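You operate a simulated robot arm through the tools that you are given. There is no shell and no other tool.

You run a simulated robot arm. Do the job below in one go: nothing can be reset, and whatever is moved stays where it is left.

## Task
Roll the wheeled frame out close to the yellow line; brake it again.
Fine: both brakes off, then both on; the tray stays on its level.

The check looks at the end state, three seconds after you hand in, the way a careful person would. Anything else that was tipped, shoved, dropped, spilled or broken makes it a failure.

## Robot
A 7-joint arm with a two-finger parallel gripper, fixed in place. Base frame: the origin is on the floor under the middle of its stand, x ahead of it, y to its left, z up. Units: mm, degrees, N and s.
It reaches about 1372 mm from its shoulder. Its first joint turns from -149.0 to 149.0 degrees. Payload 3.43 kg.
Tool frame: the origin (TCP) lies between the finger pads and is the grasp point; the fingertips stand 30 mm ahead of it; z points along the fingers, y is the line along which they close. Largest opening 94 mm; finger width 28, thickness 10; the body of the gripper, 50 by 96 mm, starts 55 mm behind the TCP.
Orientation is told as [roll, pitch, yaw] about the base's x, y, z axes, in that order, counted from this pose: with the fingers straight down and closing along the base's y, the tool's x points along the base's -x, its y along +y and its z along -z.

## Interface
- The arm moves only by the tool play_rows. Its argument "steps" is a list of rows, each a list of 3 entries, a list of its own where there are three numbers: the turn, a rotation vector about the tool's x, y, z in degrees, then the shift along the tool's x, y, z in mm, then the opening, from 0 (shut) to 1 (fully open). In form: [[[ax, ay, az], [dx, dy, dz], jaw], ...]. A call has 1 to 20 rows; each row shifts and turns the commanded pose from where the row before left it, along the tool's axes as they then stand. A row lasts 0.2 s, in which the tool goes at most 50 mm and 8.6 degrees; a call with a longer step from one row to the next is refused whole, and so is a gripper value outside its range. Where a pose cannot be reached the arm comes as near as it can. A force on the tool above 90 N (or 10 N above the force at the start of the call, whichever is more), or a blocked arm, ends the call early, and 0.2 s more pass. Each finger travels about 45 mm/s and halts on what it meets, pressing with about 42 N; the grip force reading is that of the motor and also rises with nothing between the fingers. The clock runs only during rows and for 0.2 s after the last one: add rows that do not move to give the fingers time. The reply holds the time, the measured pose of the TCP, the force on the tool along the base axes, the opening and the grip force, in the units named above and with some noise, with the torque about the TCP (base axes, N m) and any sound that the robot's microphone picked up, and new pictures: "pictures" is both (left out), scene, wrist or none.
- Cameras (640 x 400 px; columns grow to the right, rows downward): "scene" is fixed at [48.9, 650.2, 1175.6]; the picture's right is [-0.73, -0.68, 0.00], its down [-0.24, 0.26, -0.93] and it looks along [0.64, -0.69, -0.36] (base axes); focal length 324 px, centre (320, 200). "wrist" rides on the gripper at [76, 14, -102] in the tool frame; the picture's right is [-0.18, 0.98, 0.00], its down [-0.75, -0.14, -0.64] and it looks along [-0.63, -0.12, 0.77] (tool axes); focal length 243 px, centre (320, 200). There is no depth. A picture from a camera that has moved, and an enlarged one, comes with that camera's place and axes in the base frame and with its lens.
- zoom(camera, box): a new picture of the part [left, top, right, bottom] of that camera's present view, enlarged. No time passes.
- job_done(): hands the job in; it is judged then, once.

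Nothing tells you positions but the pictures and the camera data. Unless the task says otherwise, let go and move clear before handing in.

The tools are called after "Request:" as a command line: name --argument value ..., lists and objects as JSON in quotes. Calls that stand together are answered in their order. play_rows: Moves the arm, as the interface text tells. Its arguments: {"type":"object","properties":{"steps":{"type":"array"},"pictures":{"type":"string","enum":["both","scene","wrist","none"]}},"required":["steps"]} The other tools are called the same way: zoom (camera, box) takes an enlarged picture of a part of a camera's view; job_done () hands the job in.

At the start:

```text
t: 0.0
tcp_pos: [780.5, -604.9, 1229.3]
tool_rot: [0.0, 0.0, 0.0]
ft_force: [-1.2, -0.2, 0.0]
moment: [0.03, -0.02, 0.02]
opening: 93.9
finger_force: 0.0
```

scene: 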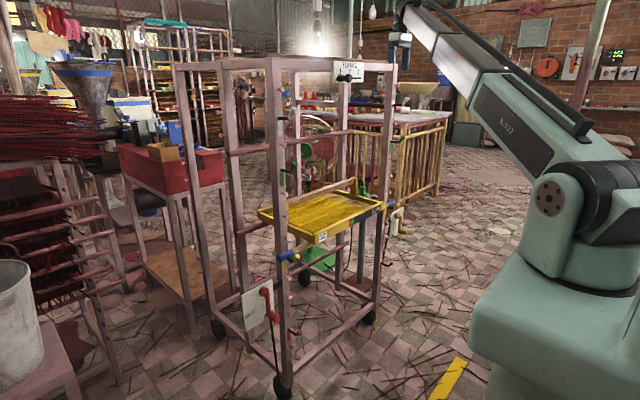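
wrist: 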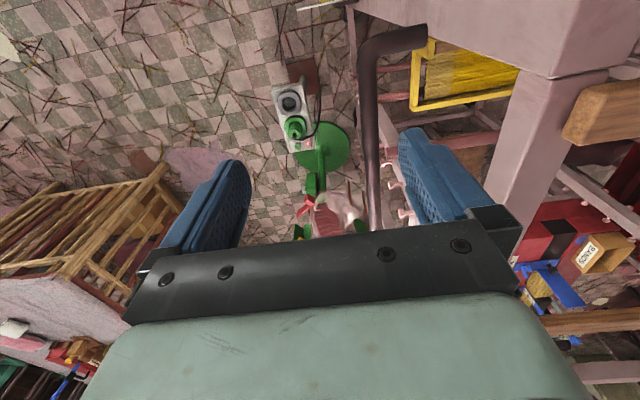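

I see a wheeled frame with a yellow tray, a red lever near its front-left foot and a yellow line on the floor near the robot base. I'll take enlarged pictures to find the brakes, handles and the tray before moving.

Request:
zoom --camera "scene" --box '[200, 260, 400, 400]'

Request:
zoom --camera "scene" --box '[170, 40, 410, 190]'

Request:
zoom --camera "scene" --box '[230, 160, 410, 280]'

Request:
zoom --camera "wrist" --box '[200, 0, 640, 260]'

Request:
zoom --camera "scene" --box '[360, 280, 560, 400]'

```text
2.86 times, centred on (300, 330) of scene
camera zoom: at [48.9, 650.2, 1175.6], right [-0.73, -0.68, 0.0], down [-0.24, 0.26, -0.93], along [0.64, -0.69, -0.36], focal length 925 px, centre (377, -171)
```

zoom: 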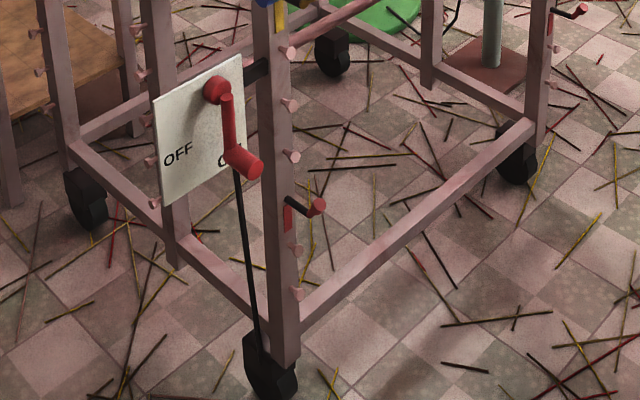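

```text
2.67 times, centred on (290, 115) of scene
camera zoom: at [48.9, 650.2, 1175.6], right [-0.73, -0.68, 0.0], down [-0.24, 0.26, -0.93], along [0.64, -0.69, -0.36], focal length 863 px, centre (400, 427)
```

zoom: 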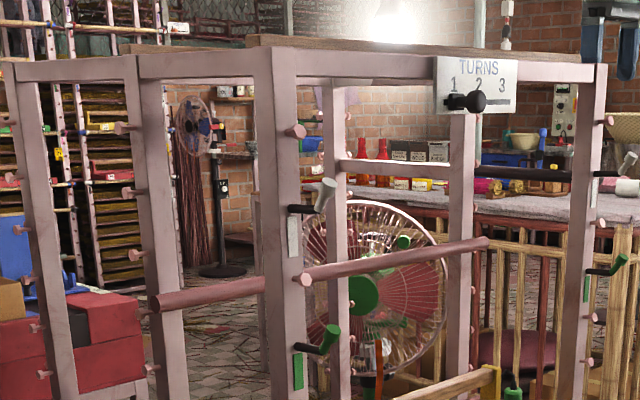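

```text
3.33 times, centred on (320, 220) of scene
camera zoom: at [48.9, 650.2, 1175.6], right [-0.73, -0.68, 0.0], down [-0.24, 0.26, -0.93], along [0.64, -0.69, -0.36], focal length 1079 px, centre (320, 133)
```

zoom: 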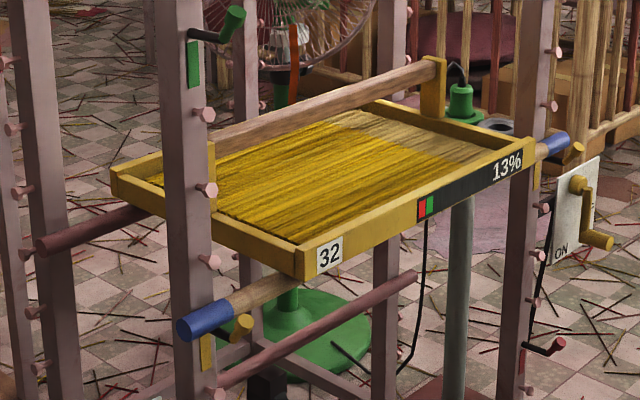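

```text
1.45 times, centred on (420, 130) of wrist
camera zoom: at [704.5, -590.8, 1332.5], right [0.18, 0.98, 0.0], down [0.75, -0.14, 0.64], along [0.63, -0.12, -0.77], focal length 353 px, centre (174, 302)
```

zoom: 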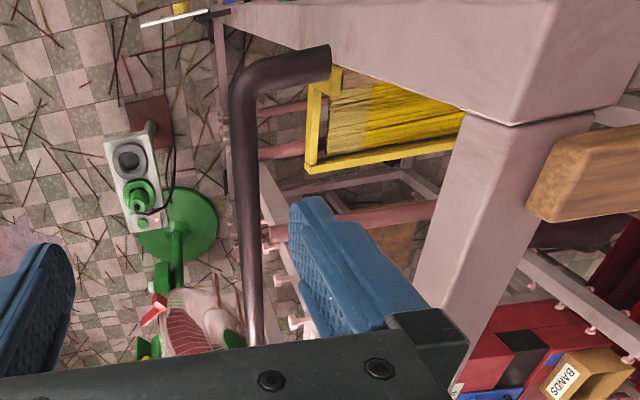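

```text
3.20 times, centred on (460, 340) of scene
camera zoom: at [48.9, 650.2, 1175.6], right [-0.73, -0.68, 0.0], down [-0.24, 0.26, -0.93], along [0.64, -0.69, -0.36], focal length 1036 px, centre (-128, -248)
```

zoom: 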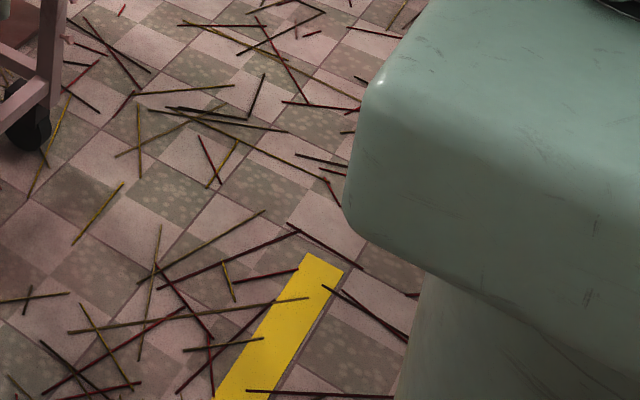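

The frame stands on four wheels, with front face near x≈765. What look like two brake levers (red at the left front post, yellow at the right front post) face the robot, and the yellow line lies near x≈330. I'll enlarge those levers further.

Request:
zoom --camera "scene" --box '[235, 270, 315, 320]'

Request:
zoom --camera "scene" --box '[360, 190, 424, 230]'

Request:
zoom --camera "scene" --box '[365, 190, 413, 330]'

Request:
zoom --camera "scene" --box '[320, 50, 420, 112]'

Request:
zoom --camera "wrist" --box '[270, 0, 450, 112]'

```text
8.00 times, centred on (275, 295) of scene
camera zoom: at [48.9, 650.2, 1175.6], right [-0.73, -0.68, 0.0], down [-0.24, 0.26, -0.93], along [0.64, -0.69, -0.36], focal length 2589 px, centre (680, -560)
```

zoom: 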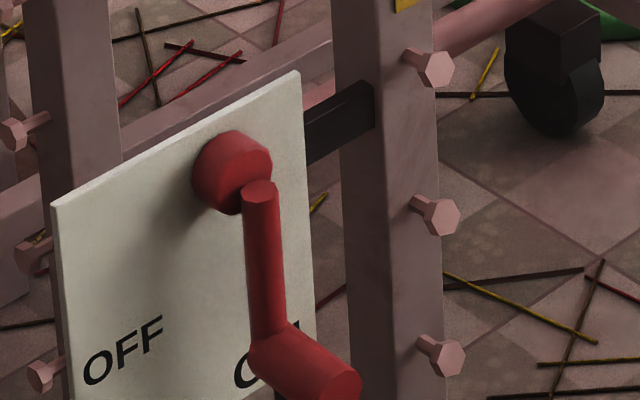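

```text
10.00 times, centred on (392, 210) of scene
camera zoom: at [48.9, 650.2, 1175.6], right [-0.73, -0.68, 0.0], down [-0.24, 0.26, -0.93], along [0.64, -0.69, -0.36], focal length 3237 px, centre (-400, 100)
```

zoom: 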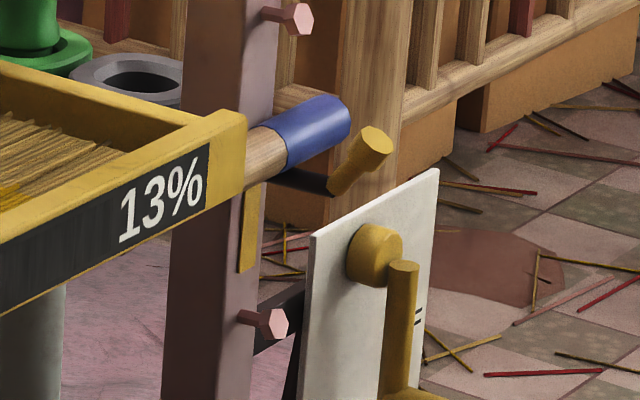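

```text
2.86 times, centred on (389, 260) of scene
camera zoom: at [48.9, 650.2, 1175.6], right [-0.73, -0.68, 0.0], down [-0.24, 0.26, -0.93], along [0.64, -0.69, -0.36], focal length 925 px, centre (123, 29)
```

zoom: 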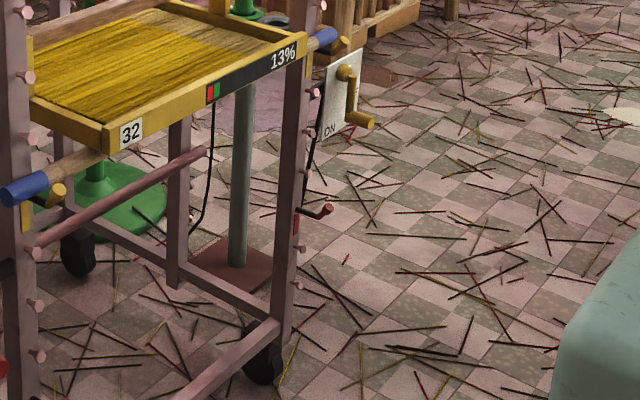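

```text
6.40 times, centred on (370, 81) of scene
camera zoom: at [48.9, 650.2, 1175.6], right [-0.73, -0.68, 0.0], down [-0.24, 0.26, -0.93], along [0.64, -0.69, -0.36], focal length 2071 px, centre (0, 962)
```

zoom: 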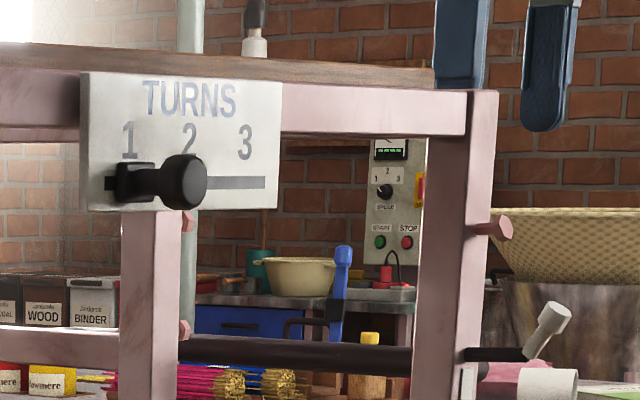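

```text
3.56 times, centred on (360, 56) of wrist
camera zoom: at [704.5, -590.8, 1332.5], right [0.18, 0.98, 0.0], down [0.75, -0.14, 0.64], along [0.63, -0.12, -0.77], focal length 863 px, centre (178, 712)
```

zoom: 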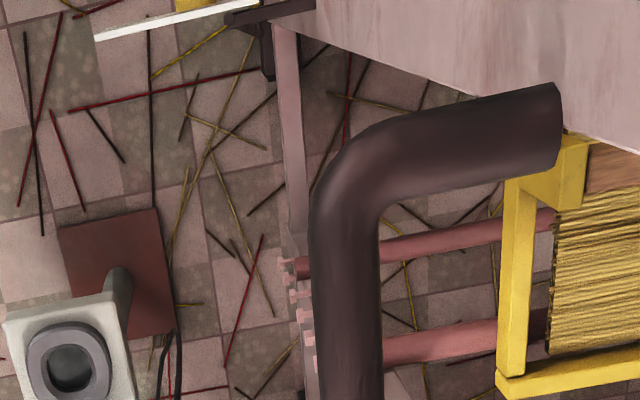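

Both levers hang straight down at ON. The OFF labels lie outwards: left lever towards +y, right lever towards -y. I take the red knob to be near (715, 153, 475), and there is a dark pipe handle on the frame's right side near y≈-555, z≈1055. First I'll pull the arm back from the frame and swing over to the left lever.

Request:
play_rows --steps '[[[0, 0, 0], [45, 0, 0], 1], [[0, 0, 0], [45, 0, 0], 1], [[0, 0, 0], [45, 0, 0], 1], [[0, 0, 0], [45, 0, 0], 1], [[0, 0, 0], [40, 25, 0], 1], [[0, 0, 0], [30, 38, 0], 1], [[0, 0, 0], [20, 44, 0], 1], [[0, 0, 0], [10, 47, 0], 1], [[0, 0, 0], [0, 48, 0], 1], [[0, 0, 0], [0, 48, 0], 1], [[0, 0, 0], [0, 48, 0], 1], [[0, 0, 0], [0, 48, 0], 1]]' --pictures "both"

```text
t: 2.6
tcp_pos: [555.3, -308.6, 1083.7]
tool_rot: [-0.5, -0.9, 0.4]
ft_force: [13.6, -53.7, -59.1]
moment: [5.42, -3.14, 4.04]
opening: 94.1
finger_force: 0.0
out of reach, approached as far as the arm can: row 3, 4, 5, 6, 7, 8, 9, 10, 11, 12
camera wrist: at [478.4, -293.7, 1184.3], right [0.18, 0.98, -0.01], down [0.74, -0.13, 0.65], along [0.64, -0.12, -0.76], focal length 243 px, centre (320, 200)
```

scene: 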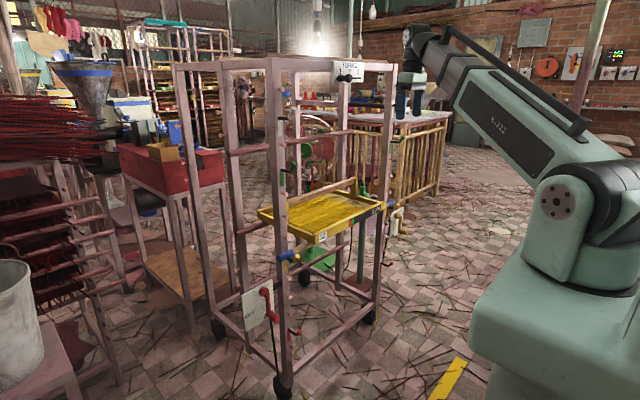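
wrist: 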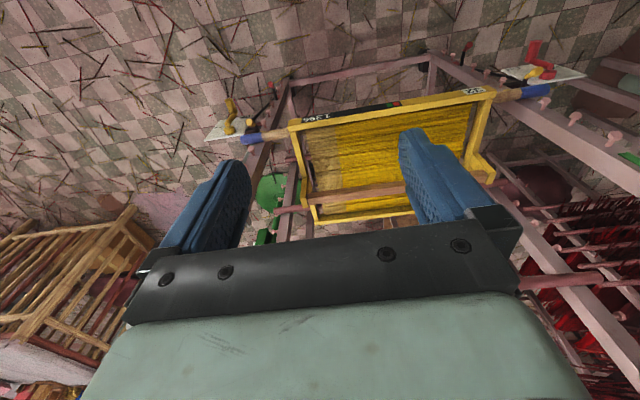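

The arm couldn't hold z=1229 that close to its base and came to a lower pose instead. I'll let it settle with still rows and see what it reports.

Request:
play_rows --steps '[[[0, 0, 0], [0, 0, 0], 1], [[0, 0, 0], [0, 0, 0], 1]]' --pictures "none"

Request:
zoom --camera "wrist" --box '[460, 20, 620, 120]'

Request:
zoom --camera "scene" --box '[380, 0, 640, 160]'

Request:
zoom --camera "wrist" --box '[190, 70, 350, 170]'

```text
t: 3.2
tcp_pos: [556.9, -309.0, 1082.4]
tool_rot: [-0.5, -0.8, 0.2]
ft_force: [18.7, -37.7, -63.8]
moment: [3.22, -2.74, 2.57]
opening: 94.1
finger_force: 0.2
```

```text
4.00 times, centred on (540, 70) of wrist
camera zoom: at [478.8, -293.5, 1184.4], right [0.18, 0.98, -0.01], down [0.74, -0.13, 0.65], along [0.64, -0.12, -0.76], focal length 970 px, centre (-560, 720)
```

zoom: 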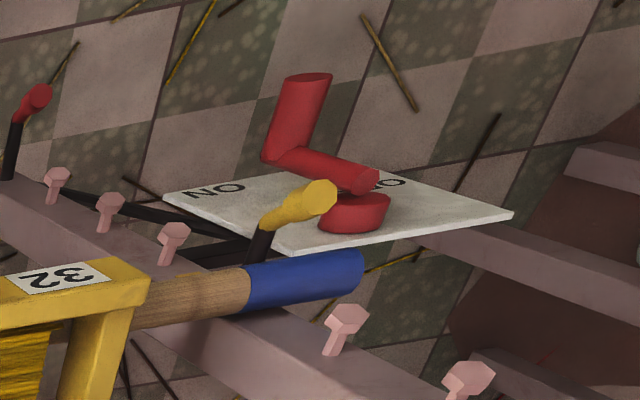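

```text
2.46 times, centred on (510, 80) of scene
camera zoom: at [48.9, 650.2, 1175.6], right [-0.73, -0.68, 0.0], down [-0.24, 0.26, -0.93], along [0.64, -0.69, -0.36], focal length 797 px, centre (-148, 495)
```

zoom: 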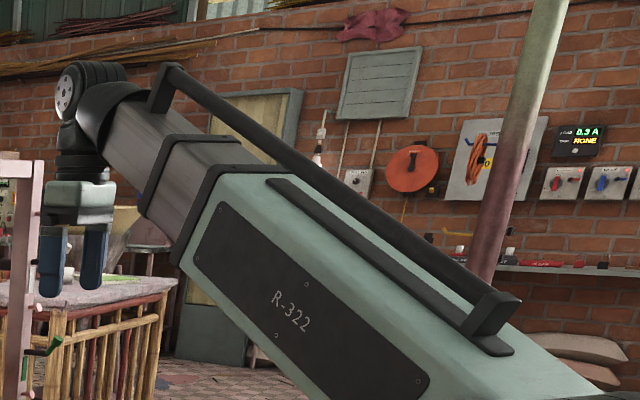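

```text
4.00 times, centred on (270, 120) of wrist
camera zoom: at [478.8, -293.5, 1184.4], right [0.18, 0.98, -0.01], down [0.74, -0.13, 0.65], along [0.64, -0.12, -0.76], focal length 970 px, centre (520, 520)
```

zoom: 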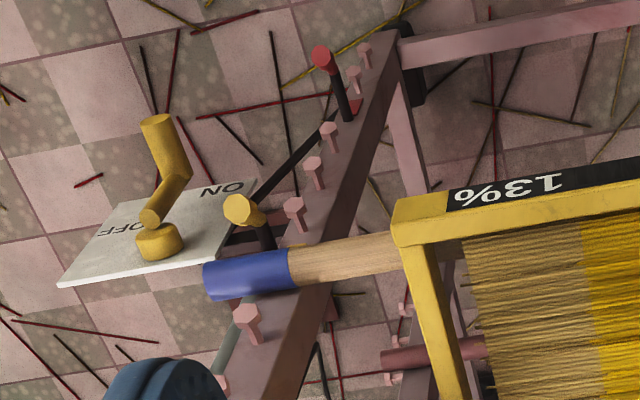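

The arm has a telescoping boom, so it has a minimum reach as well. I'll step outward and down to find how the commanded pose is anchored, and see whether the force reading drops.

Request:
play_rows --steps '[[[0, 0, 0], [-20, 0, 20], 1], [[0, 0, 0], [-20, 0, 20], 1], [[0, 0, 0], [0, 0, 0], 1]]' --pictures "none"

```text
t: 4.0
tcp_pos: [593.7, -308.6, 1041.4]
tool_rot: [0.0, 0.1, -0.1]
ft_force: [0.0, -0.4, -0.5]
moment: [0.02, -0.02, 0.02]
opening: 94.3
finger_force: 0.1
```

Anchoring is from the measured pose, and the limit turned out to be the boom's upward pitch, so lower paths are fine. Next I swing across in front of the frame at about z=900 towards the left lever.

Request:
play_rows --steps '[[[0, 0, 0], [3, 42, 12], 1], [[0, 0, 0], [3, 42, 12], 1], [[0, 0, 0], [3, 42, 12], 1], [[0, 0, 0], [3, 42, 12], 1], [[0, 0, 0], [3, 42, 12], 1], [[0, 0, 0], [3, 42, 12], 1], [[0, 0, 0], [3, 42, 12], 1], [[0, 0, 0], [3, 42, 12], 1], [[0, 0, 0], [3, 42, 12], 1], [[0, 0, 0], [3, 42, 12], 1], [[0, 0, 0], [3, 42, 12], 1], [[0, 0, 0], [3, 42, 12], 1]]' --pictures "both"

```text
t: 6.6
tcp_pos: [559.6, 194.4, 897.7]
tool_rot: [-0.2, 0.0, 0.0]
ft_force: [0.2, -0.3, -0.1]
moment: [0.0, 0.03, -0.03]
opening: 93.9
finger_force: 0.0
camera wrist: at [483.4, 208.3, 1000.3], right [0.18, 0.98, 0.0], down [0.75, -0.14, 0.64], along [0.63, -0.12, -0.77], focal length 243 px, centre (320, 200)
```

scene: 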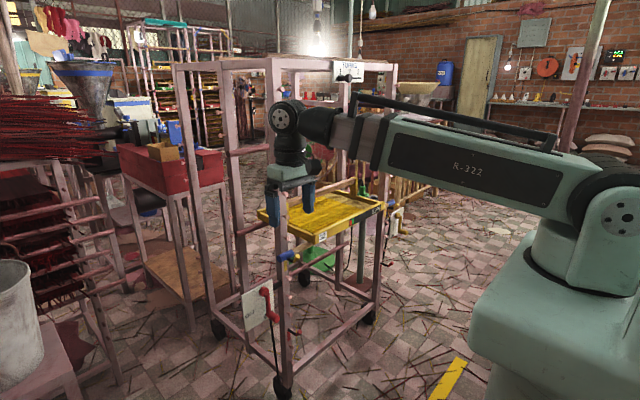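
wrist: 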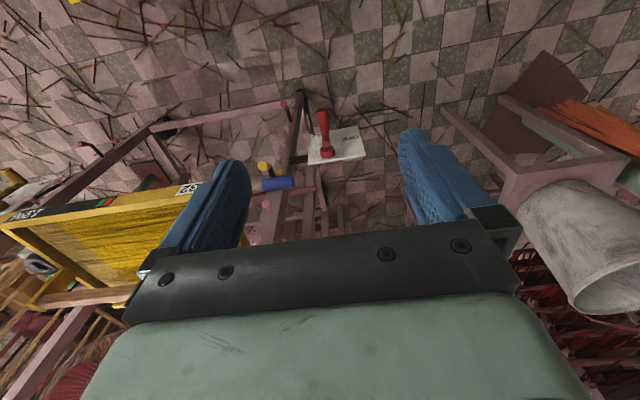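

The gripper is now left of centre in front of the frame, looking down on the red lever. I'll enlarge that view to measure it.

Request:
zoom --camera "wrist" --box '[240, 80, 400, 180]'

Request:
zoom --camera "scene" --box '[480, 140, 640, 400]'

```text
4.00 times, centred on (320, 130) of wrist
camera zoom: at [483.4, 208.3, 1000.3], right [0.18, 0.98, 0.0], down [0.75, -0.14, 0.64], along [0.63, -0.12, -0.77], focal length 970 px, centre (320, 480)
```

zoom: 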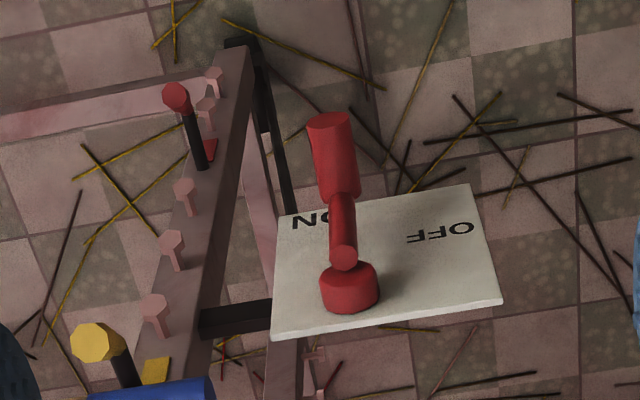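

```text
1.54 times, centred on (560, 270) of scene
camera zoom: at [48.9, 650.2, 1175.6], right [-0.73, -0.68, 0.0], down [-0.24, 0.26, -0.93], along [0.64, -0.69, -0.36], focal length 498 px, centre (-49, 92)
```

zoom: 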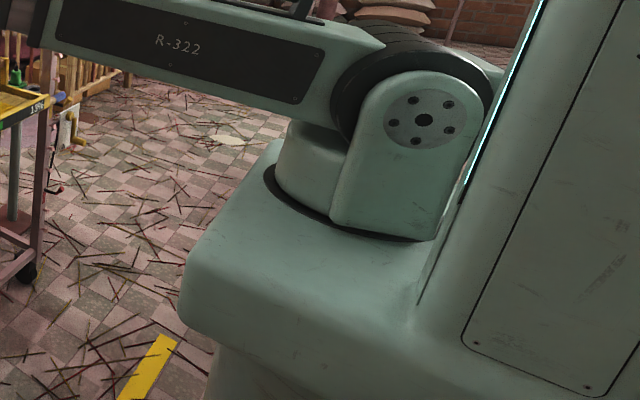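

Triangulating from both cameras puts the red knob at about x 657–697, y≈181, z≈508, its hub at z≈583, and the card at x≈723. I'll move left into free space, turn the gripper to point forward (slightly from the left), and check reach there.

Request:
play_rows --steps '[[[0, 0, 0], [0, 41, 20], 1], [[0, 0, 0], [0, 41, 20], 1], [[0, 0, 0], [0, 41, 20], 1], [[0, 0, 0], [0, 41, 20], 1], [[0, 0, 0], [0, 41, 20], 1], [[0, 0, 6.67], [0, 0, 0], 1], [[0, 0, 6.67], [0, 0, 0], 1], [[0, 0, 6.67], [0, 0, 0], 1], [[0, -8.2, 0], [0, 0, 0], 1], [[0, -8.2, 0], [0, 0, 0], 1], [[0, -8.2, 0], [0, 0, 0], 1], [[0, -8.2, 0], [0, 0, 0], 1], [[0, -8.2, 0], [0, 0, 0], 1], [[0, -8.2, 0], [0, 0, 0], 1], [[0, -8.2, 0], [0, 0, 0], 1], [[0, -8.2, 0], [0, 0, 0], 1], [[0, -8.2, 0], [0, 0, 0], 1], [[0, -8.2, 0], [0, 0, 0], 1], [[0, -8, 0], [0, 0, 0], 1]]' --pictures "both"

```text
t: 10.6
tcp_pos: [558.5, 399.8, 798.1]
tool_rot: [161.1, -89.9, 178.9]
ft_force: [0.4, -0.9, 0.5]
moment: [-0.01, 0.04, 0.01]
opening: 94.0
finger_force: 0.1
camera wrist: at [467.8, 448.1, 722.0], right [0.34, 0.92, 0.18], down [-0.65, 0.09, 0.75], along [0.68, -0.37, 0.63], focal length 243 px, centre (320, 200)
```

scene: 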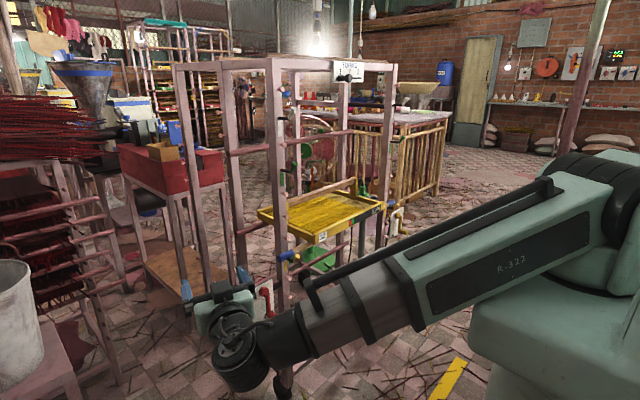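
wrist: 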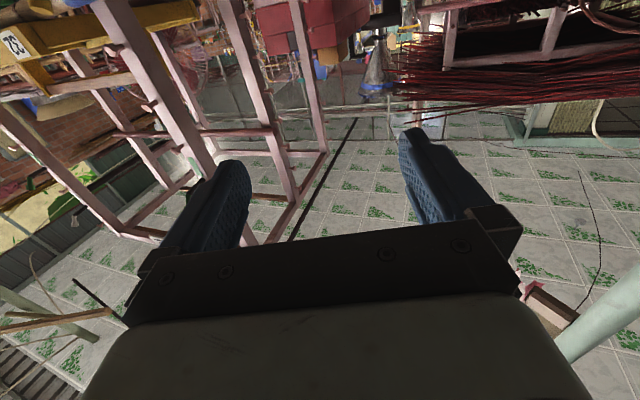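

The gripper points forward now, but the wrist camera hangs below and looks up. I'll roll the tool half a turn so the camera sits above and looks down onto the lever.

Request:
play_rows --steps '[[[0, 0, 8.5], [0, 0, 0], 1], [[0, 0, 8.5], [0, 0, 0], 1], [[0, 0, 8.5], [0, 0, 0], 1], [[0, 0, 8.5], [0, 0, 0], 1], [[0, 0, 8.5], [0, 0, 0], 1], [[0, 0, 8.5], [0, 0, 0], 1], [[0, 0, 8.5], [0, 0, 0], 1], [[0, 0, 8.5], [0, 0, 0], 1], [[0, 0, 8.5], [0, 0, 0], 1], [[0, 0, 8.5], [0, 0, 0], 1], [[0, 0, 8.5], [0, 0, 0], 1], [[0, 0, 8.5], [0, 0, 0], 1], [[0, 0, 8.5], [0, 0, 0], 1], [[0, 0, 8.5], [0, 0, 0], 1], [[0, 0, 8.5], [0, 0, 0], 1], [[0, 0, 8.5], [0, 0, 0], 1], [[0, 0, 8.5], [0, 0, 0], 1], [[0, 0, 8.5], [0, 0, 0], 1], [[0, 0, 8.5], [0, 0, 0], 1], [[0, 0, 8.5], [0, 0, 0], 1]]' --pictures "wrist"

```text
t: 14.8
tcp_pos: [560.2, 399.3, 799.6]
tool_rot: [89.9, -27.6, -110.0]
ft_force: [0.1, -0.2, -0.4]
moment: [0.0, -0.01, 0.03]
opening: 94.0
finger_force: 0.1
out of reach, approached as far as the arm can: row 8, 9, 10, 11, 12, 13, 14, 15, 16, 17, 18, 19, 20
camera wrist: at [488.1, 503.8, 775.5], right [0.1, 0.28, 0.96], down [-0.85, -0.47, 0.23], along [0.51, -0.84, 0.19], focal length 243 px, centre (320, 200)
```

wrist: 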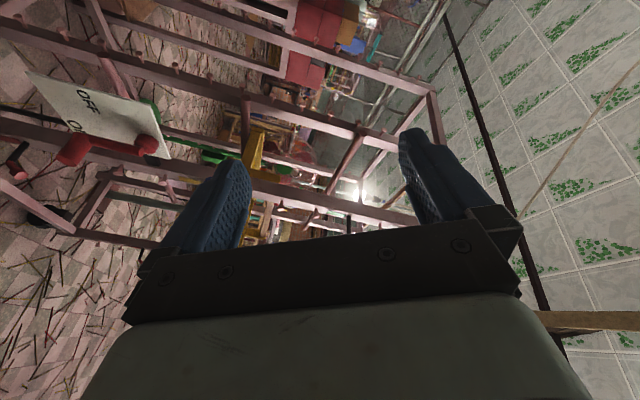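

The roll joint stopped about 60° into that direction, so I'll go round the other way to get the camera on top.

Request:
play_rows --steps '[[[0, 0, -8.5], [0, 0, 0], 1], [[0, 0, -8.5], [0, 0, 0], 1], [[0, 0, -8.5], [0, 0, 0], 1], [[0, 0, -8.5], [0, 0, 0], 1], [[0, 0, -8.5], [0, 0, 0], 1], [[0, 0, -8.5], [0, 0, 0], 1], [[0, 0, -8.5], [0, 0, 0], 1], [[0, 0, -8.5], [0, 0, 0], 1], [[0, 0, -8.5], [0, 0, 0], 1], [[0, 0, -8.5], [0, 0, 0], 1], [[0, 0, -8.5], [0, 0, 0], 1], [[0, 0, -8.5], [0, 0, 0], 1], [[0, 0, -8.5], [0, 0, 0], 1], [[0, 0, -8.5], [0, 0, 0], 1], [[0, 0, -8.5], [0, 0, 0], 1], [[0, 0, -8.5], [0, 0, 0], 1], [[0, 0, -8.5], [0, 0, 0], 1], [[0, 0, -8.5], [0, 0, 0], 1], [[0, 0, -8.5], [0, 0, 0], 1], [[0, 0, -8.5], [0, 0, 0], 1]]' --pictures "none"

Request:
play_rows --steps '[[[0, 0, -8.5], [0, 0, 0], 1], [[0, 0, -8.5], [0, 0, 0], 1], [[0, 0, -8.5], [0, 0, 0], 1], [[0, 0, -8.5], [0, 0, 0], 1], [[0, 0, -8.5], [0, 0, 0], 1], [[0, 0, -8.5], [0, 0, 0], 1], [[0, 0, -8.5], [0, 0, 0], 1], [[0, 0, -8.5], [0, 0, 0], 1]]' --pictures "both"

```text
t: 19.0
tcp_pos: [559.5, 399.0, 798.2]
tool_rot: [-90.0, 17.9, 70.1]
ft_force: [-0.8, 0.5, 0.2]
moment: [0.0, -0.02, 0.0]
opening: 94.1
finger_force: 0.2
```

```text
t: 20.8
tcp_pos: [559.0, 399.6, 797.9]
tool_rot: [-89.8, 85.8, 70.2]
ft_force: [-0.6, -0.6, 0.7]
moment: [0.03, 0.01, -0.03]
opening: 94.2
finger_force: 0.1
camera wrist: at [455.9, 415.8, 873.2], right [-0.33, -0.91, -0.25], down [-0.54, 0.4, -0.74], along [0.78, -0.11, -0.62], focal length 243 px, centre (320, 200)
```

scene: 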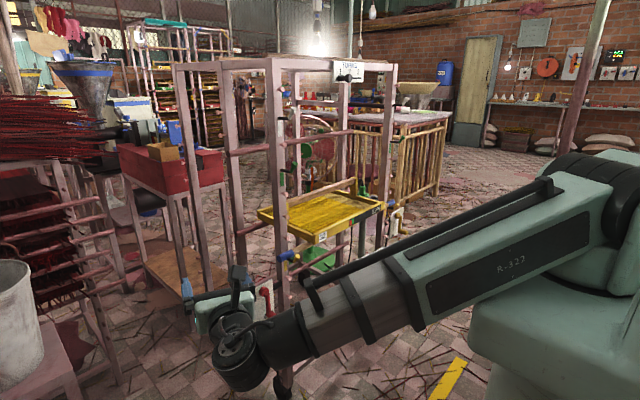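
wrist: 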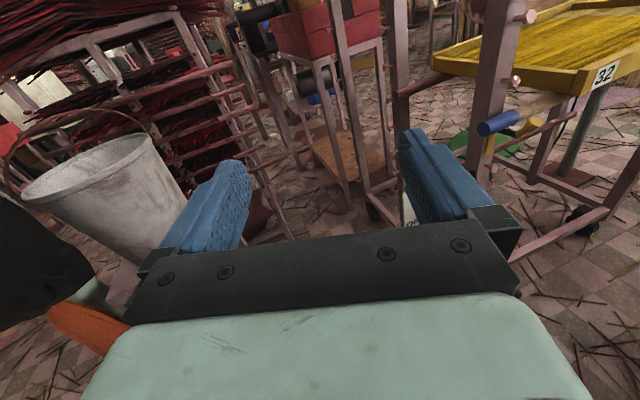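

Camera is on top now. I'll level the roll and go down to lever height at a safe distance to the left, then look.

Request:
play_rows --steps '[[[0, 0, -4.2], [0, 0, 0], 0.7], [[0, 0, 0], [-42, 0, 0], 0.7], [[0, 0, 0], [-42, 0, 0], 0.7], [[0, 0, 0], [-42, 0, 0], 0.7], [[0, 0, 0], [-42, 0, 0], 0.7], [[0, 0, 0], [-42, 0, 0], 0.7], [[0, 0, 0], [-40, 0, 0], 0.7], [[0, 0, 0], [-40, 0, 0], 0.7], [[0, 0, 0], [0, 0, 0], 0.7]]' --pictures "both"

```text
t: 22.8
tcp_pos: [559.2, 399.1, 508.3]
tool_rot: [-84.0, 89.9, 75.8]
ft_force: [0.2, -0.2, -0.3]
moment: [-0.03, 0.0, 0.01]
opening: 66.0
finger_force: 0.0
camera wrist: at [457.0, 421.0, 584.4], right [-0.34, -0.92, -0.19], down [-0.55, 0.35, -0.75], along [0.76, -0.15, -0.63], focal length 243 px, centre (320, 200)
```

scene: 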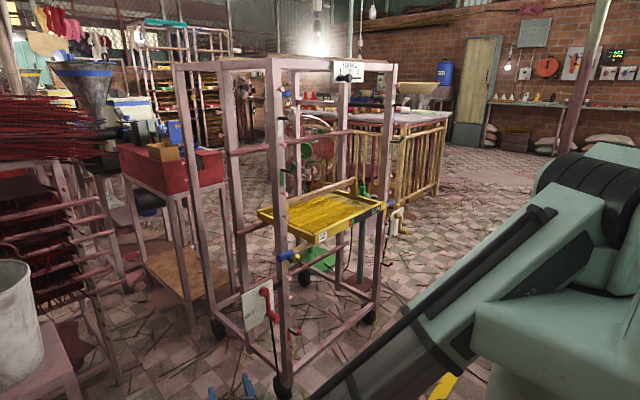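
wrist: 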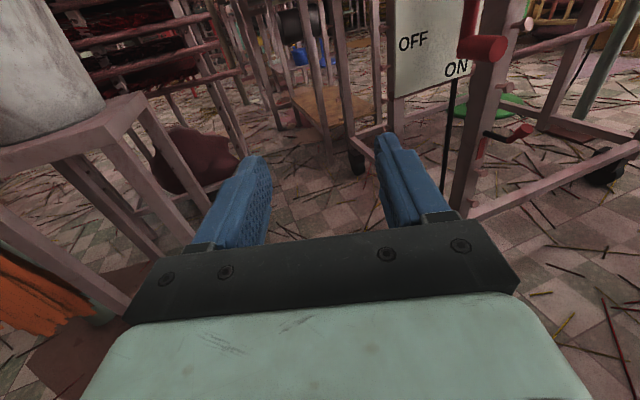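

Very clear view: the red lever is at ON, with OFF outwards (+y). Now I slide sideways so the knob lies straight ahead of the open fork of the fingers, still about 35 mm short of it.

Request:
play_rows --steps '[[[0, 0, 0], [1, 34, 20], 0.7], [[0, 0, 0], [1, 34, 20], 0.7], [[0, 0, 0], [1, 34, 20], 0.7], [[0, 0, 0], [1, 34, 20], 0.7], [[0, 0, 0], [1, 34, 20], 0.7], [[0, 0, 0], [0, 0, 0], 0.7]]' --pictures "both"

```text
t: 24.2
tcp_pos: [593.7, 205.6, 513.7]
tool_rot: [-81.9, 90.0, 78.0]
ft_force: [-0.3, 0.6, -0.3]
moment: [0.01, 0.01, 0.0]
opening: 66.0
finger_force: 0.1
camera wrist: at [492.4, 227.0, 590.4], right [-0.34, -0.92, -0.19], down [-0.55, 0.35, -0.75], along [0.76, -0.15, -0.63], focal length 243 px, centre (320, 200)
```

scene: 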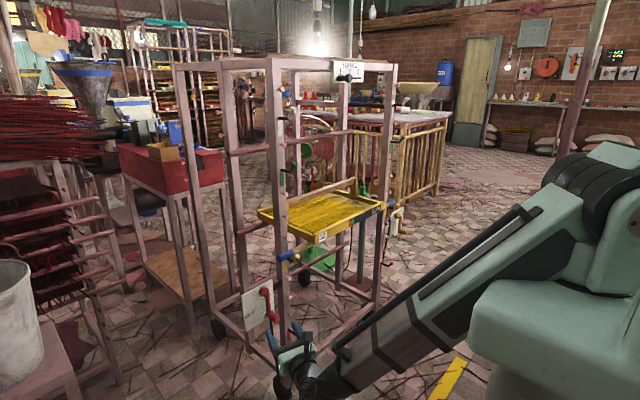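
wrist: 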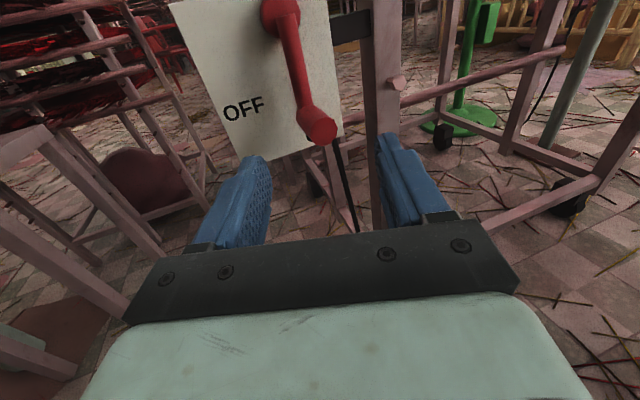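

The knob is centred ahead of the fork. I'll advance 58 mm so the fingers straddle it, leaving the tips short of the lever arm.

Request:
play_rows --steps '[[[0, 0, 0], [0, 0, 15], 0.6], [[0, 0, 0], [0, 0, 15], 0.6], [[0, 0, 0], [0, 0, 14], 0.55], [[0, 0, 0], [0, 0, 14], 0.5], [[0, 0, 0], [0, 0, 0], 0.45], [[0, 0, 0], [0, 0, 0], 0.45]]' --pictures "both"

```text
t: 25.6
tcp_pos: [648.9, 186.3, 512.5]
tool_rot: [-74.6, 89.9, 85.3]
ft_force: [-0.1, 0.4, 0.0]
moment: [0.0, 0.01, 0.06]
opening: 42.6
finger_force: 0.0
camera wrist: at [548.6, 207.8, 589.3], right [-0.34, -0.92, -0.19], down [-0.55, 0.35, -0.75], along [0.76, -0.15, -0.63], focal length 243 px, centre (320, 200)
```

scene: 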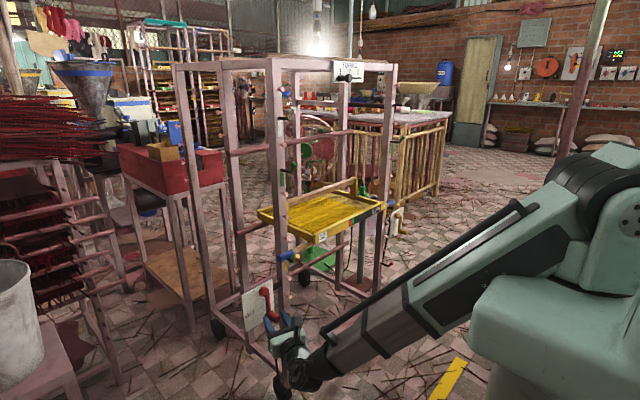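
wrist: 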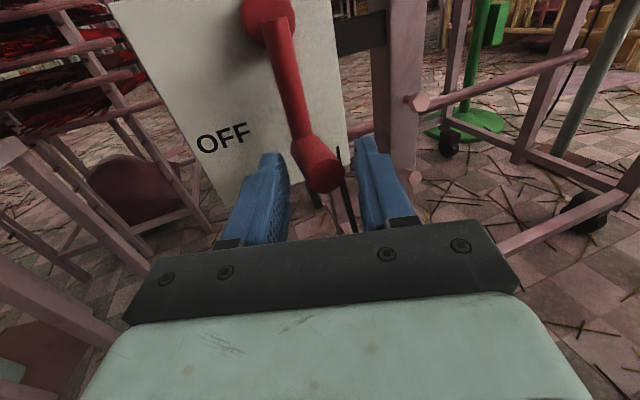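

The fingers seem to straddle the knob. I'll look closer before pushing it towards OFF.

Request:
zoom --camera "wrist" --box '[220, 90, 420, 215]'

Request:
zoom --camera "scene" --box '[230, 265, 340, 335]'

```text
3.20 times, centred on (320, 152) of wrist
camera zoom: at [548.6, 207.8, 589.3], right [-0.34, -0.92, -0.19], down [-0.55, 0.35, -0.75], along [0.76, -0.15, -0.63], focal length 776 px, centre (320, 352)
```

zoom: 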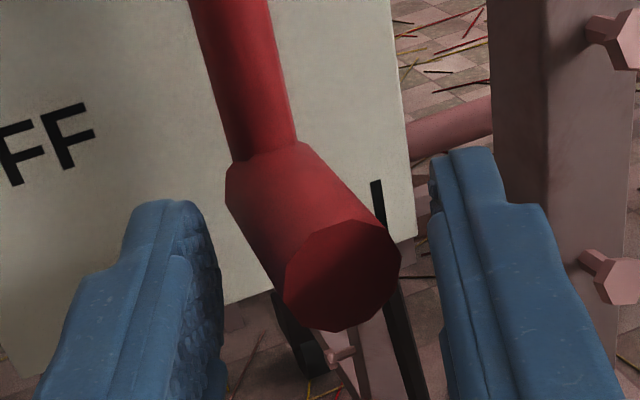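

```text
5.71 times, centred on (285, 300) of scene
camera zoom: at [48.9, 650.2, 1175.6], right [-0.73, -0.68, 0.0], down [-0.24, 0.26, -0.93], along [0.64, -0.69, -0.36], focal length 1850 px, centre (520, -371)
```

zoom: 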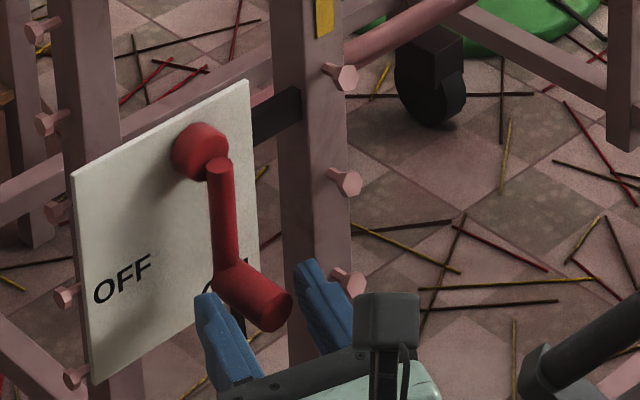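

The knob sits between the finger pads. I now push along the lever's arc (hub about y=184, z=583, radius 70), turning the fork with it, through about 45° and then look.

Request:
play_rows --steps '[[[0, 0, 0], [0, -7.5, -2.8], 0.45], [[0, 0, 5], [0, -5.8, -2.1], 0.45], [[0, 0, 5], [0, -5.8, -2.1], 0.45], [[0, 0, 5], [0, -5.8, -2.0], 0.45], [[0, 0, 5], [0, -5.8, -2.0], 0.45], [[0, 0, 5], [0, -5.9, -1.9], 0.45], [[0, 0, 5], [0, -5.9, -1.8], 0.45], [[0, 0, 5], [0, -5.9, -1.7], 0.45], [[0, 0, 5], [0, -6, -1.6], 0.45]]' --pictures "both"

```text
t: 27.6
tcp_pos: [650.4, 241.1, 525.1]
tool_rot: [-90.0, 49.8, 70.1]
ft_force: [-0.2, 0.2, -0.2]
moment: [0.01, -0.01, -0.01]
opening: 42.9
finger_force: 0.5
camera wrist: at [533.3, 218.9, 574.9], right [-0.22, -0.59, -0.77], down [-0.4, 0.78, -0.48], along [0.89, 0.2, -0.41], focal length 243 px, centre (320, 200)
```

scene: 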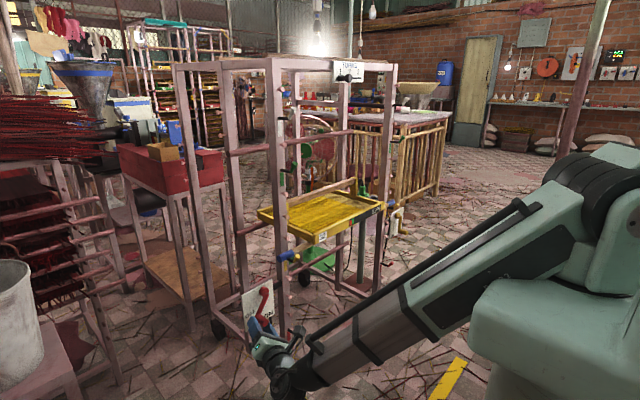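
wrist: 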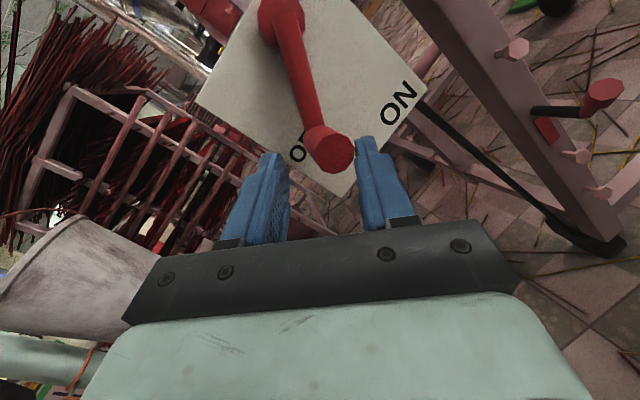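

The lever has swung with almost no force and now covers the OFF label. I'll check it closely.

Request:
zoom --camera "scene" --box '[230, 270, 310, 320]'

Request:
zoom --camera "wrist" --box '[200, 0, 440, 200]'

```text
8.00 times, centred on (270, 295) of scene
camera zoom: at [48.9, 650.2, 1175.6], right [-0.73, -0.68, 0.0], down [-0.24, 0.26, -0.93], along [0.64, -0.69, -0.36], focal length 2589 px, centre (720, -560)
```

zoom: 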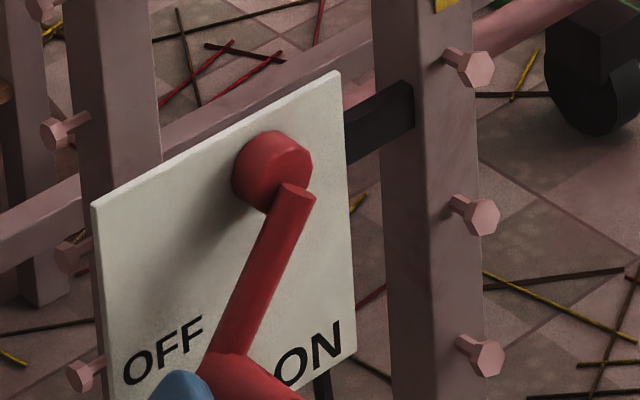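

```text
2.00 times, centred on (320, 100) of wrist
camera zoom: at [533.3, 218.9, 574.9], right [-0.22, -0.59, -0.77], down [-0.4, 0.78, -0.48], along [0.89, 0.2, -0.41], focal length 485 px, centre (320, 400)
```

zoom: 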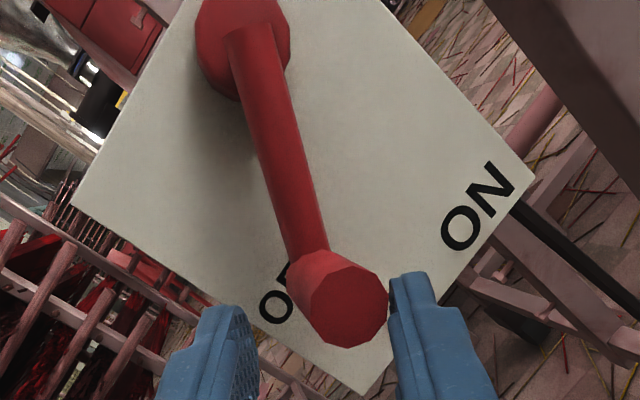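

It rotated about 38°. I'll keep going gently along the arc to find its end stop.

Request:
play_rows --steps '[[[0, 0, 5], [0, -6, -1.5], 0.45], [[0, 0, 5], [0, -6, -1.3], 0.45], [[0, 0, 5], [0, -6, -1.2], 0.45], [[0, 0, 5], [0, -6, -1.0], 0.45]]' --pictures "both"

```text
t: 28.6
tcp_pos: [650.8, 257.3, 543.8]
tool_rot: [-89.9, 29.8, 70.0]
ft_force: [-0.2, 0.3, -0.4]
moment: [-0.01, 0.05, 0.01]
opening: 42.1
finger_force: 0.1
camera wrist: at [529.2, 223.6, 570.2], right [-0.11, -0.31, -0.94], down [-0.36, 0.9, -0.25], along [0.93, 0.31, -0.21], focal length 243 px, centre (320, 200)
```

scene: 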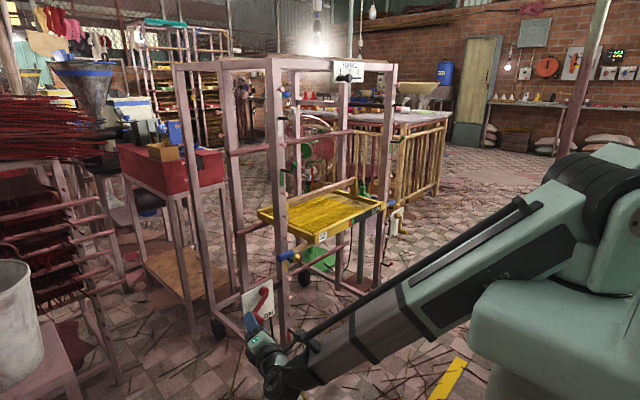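
wrist: 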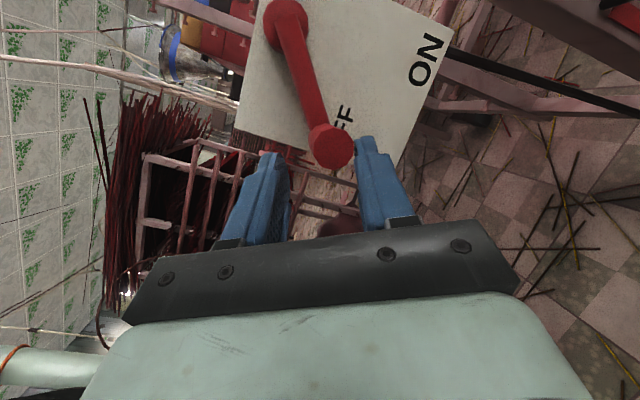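

Still no stop. A few more degrees, watching the force.

Request:
play_rows --steps '[[[0, 0, 5], [0, -6, -0.9], 0.45], [[0, 0, 5], [0, -6, -0.7], 0.45], [[0, 0, 5], [0, -6, -0.5], 0.45], [[0, 0, 0], [0, 0, 0], 0.45]]' --pictures "both"

Request:
zoom --camera "scene" --box '[230, 270, 310, 320]'

```text
t: 29.6
tcp_pos: [651.7, 264.9, 559.0]
tool_rot: [-89.9, 14.8, 70.0]
ft_force: [-1.1, -2.4, -10.2]
moment: [0.18, 0.05, -0.06]
opening: 48.3
finger_force: 4.9
camera wrist: at [529.0, 227.1, 565.4], right [-0.03, -0.07, -1.0], down [-0.34, 0.94, -0.05], along [0.94, 0.34, -0.05], focal length 243 px, centre (320, 200)
```

scene: 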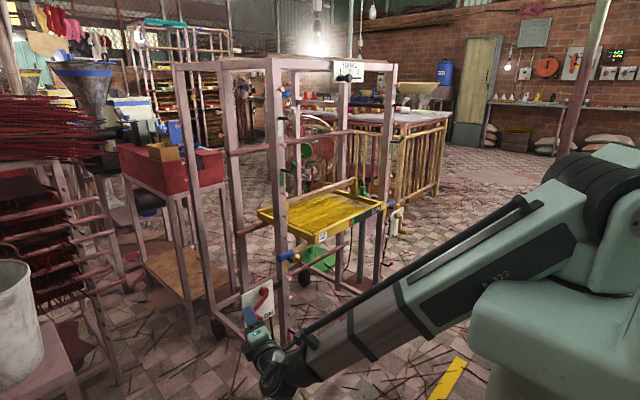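
wrist: 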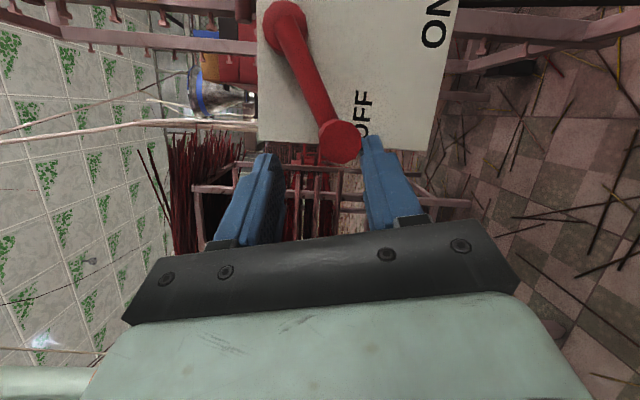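

```text
8.00 times, centred on (270, 295) of scene
camera zoom: at [48.9, 650.2, 1175.6], right [-0.73, -0.68, 0.0], down [-0.24, 0.26, -0.93], along [0.64, -0.69, -0.36], focal length 2589 px, centre (720, -560)
```

zoom: 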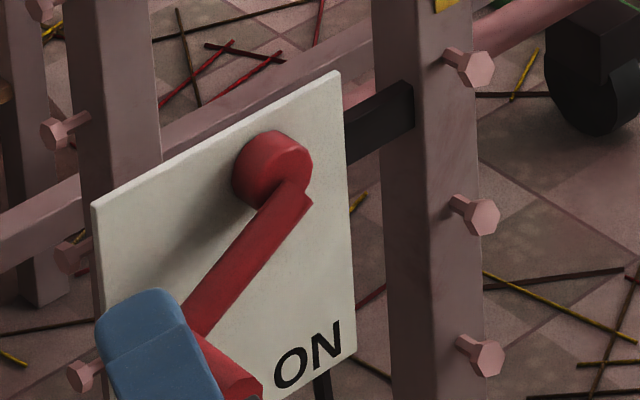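

The force rose to about 10 N and a finger was pushed back, so the lever is at its OFF stop. I'll relieve the contact, back out and check that it stays.

Request:
play_rows --steps '[[[0, 0, 0], [0, 8, 0], 0.55], [[0, 0, 0], [0, 0, -15], 0.6], [[0, 0, 0], [0, 0, -20], 0.6], [[0, 0, 0], [0, 0, -25], 0.6], [[0, 0, 0], [0, 0, -20], 0.6]]' --pictures "both"

Request:
zoom --camera "scene" --box '[220, 265, 316, 325]'

```text
t: 30.8
tcp_pos: [575.7, 288.3, 551.8]
tool_rot: [-90.1, 14.8, 69.9]
ft_force: [0.7, 0.4, -1.3]
moment: [0.03, -0.02, 0.01]
opening: 56.4
finger_force: 0.0
camera wrist: at [453.5, 250.6, 557.6], right [-0.03, -0.07, -1.0], down [-0.34, 0.94, -0.06], along [0.94, 0.34, -0.05], focal length 243 px, centre (320, 200)
```

scene: 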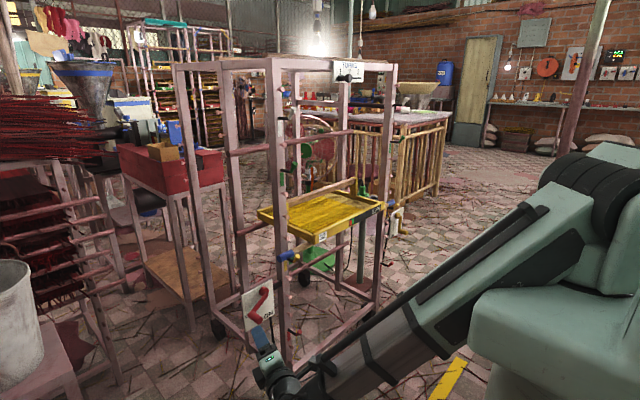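
wrist: 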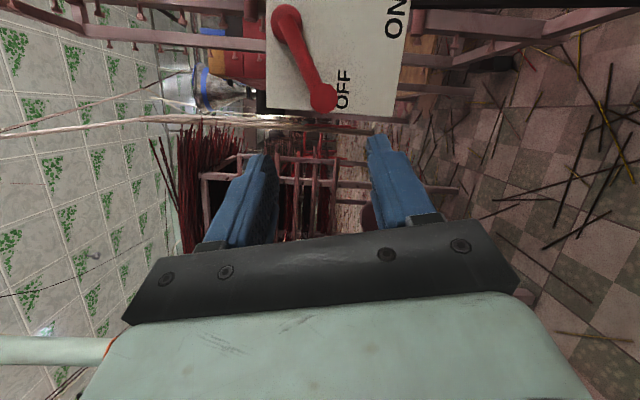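

```text
6.67 times, centred on (268, 295) of scene
camera zoom: at [48.9, 650.2, 1175.6], right [-0.73, -0.68, 0.0], down [-0.24, 0.26, -0.93], along [0.64, -0.69, -0.36], focal length 2158 px, centre (667, -433)
```

zoom: 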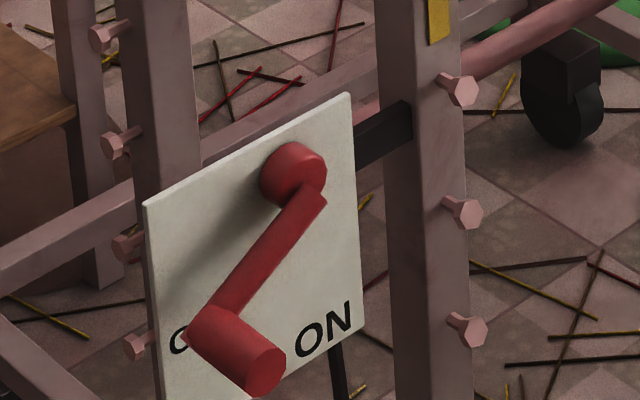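

The red lever rests at OFF by itself. Now I bring the arm back up and left, unroll the tool, and then point it down so it can pass safely in front of the frame to the right-hand lever.

Request:
play_rows --steps '[[[0, 0, -8.4], [0, 0, 0], 0.7], [[0, 0, -8.4], [0, 0, 0], 0.7], [[0, 0, -8.4], [0, 0, 0], 0.7], [[0, 0, -8.4], [0, 0, 0], 0.7], [[0, 0, -8.4], [0, 0, 0], 0.7], [[0, 0, -8.4], [0, 0, 0], 0.7], [[0, 0, -8.4], [0, 0, 0], 0.7], [[0, 0, -8.4], [0, 0, 0], 0.7], [[0, 0, -8.0], [0, 0, 0], 0.7], [[0, 0, 0], [41, -16.5, -9], 0.7], [[0, 0, 0], [41, -16.5, -9], 0.7], [[0, 0, 0], [41, -16.5, -9], 0.7], [[0, 0, 0], [41, -16.5, -9], 0.7], [[0, 0, 0], [41, -16.5, -9], 0.7], [[0, 0, 0], [41, -16.5, -9], 0.7]]' --pictures "none"

Request:
play_rows --steps '[[[0, -8.2, 0], [0, 0, 0], 0.7], [[0, -8.2, 0], [0, 0, 0], 0.7], [[0, -8.2, 0], [0, 0, 0], 0.7], [[0, -8.2, 0], [0, 0, 0], 0.7], [[0, -8.2, 0], [0, 0, 0], 0.7], [[0, -8.2, 0], [0, 0, 0], 0.7], [[0, -8.2, 0], [0, 0, 0], 0.7], [[0, -8.2, 0], [0, 0, 0], 0.7], [[0, -8.2, 0], [0, 0, 0], 0.7], [[0, -8.2, 0], [0, 0, 0], 0.7], [[0, -8.0, 0], [0, 0, 0], 0.7]]' --pictures "both"

```text
t: 34.0
tcp_pos: [558.5, 400.2, 796.5]
tool_rot: [64.6, 89.9, -135.5]
ft_force: [-0.5, 0.5, -0.6]
moment: [0.01, 0.01, -0.01]
opening: 65.9
finger_force: 0.1
```

```text
t: 36.4
tcp_pos: [558.1, 402.8, 799.7]
tool_rot: [0.1, -0.1, 160.1]
ft_force: [0.0, -0.6, -0.1]
moment: [0.02, 0.03, -0.02]
opening: 65.7
finger_force: 0.0
camera wrist: at [625.6, 362.7, 902.3], right [-0.51, -0.86, 0.0], down [-0.66, 0.39, 0.64], along [-0.56, 0.33, -0.77], focal length 243 px, centre (320, 200)
```

scene: 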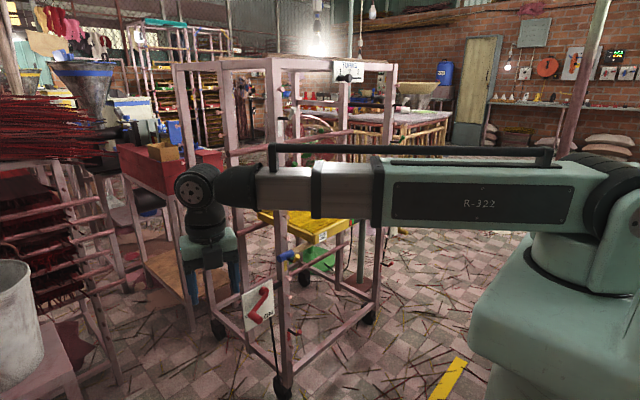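
wrist: 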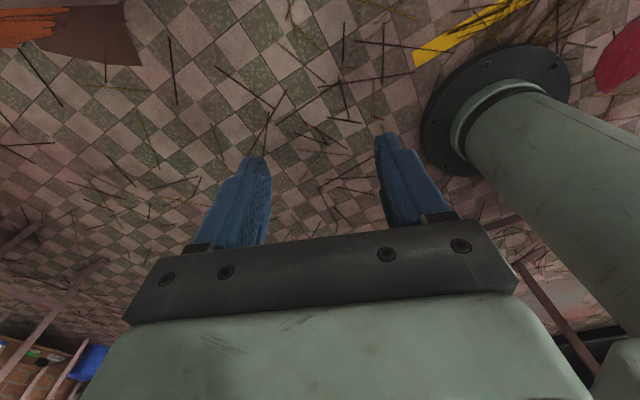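

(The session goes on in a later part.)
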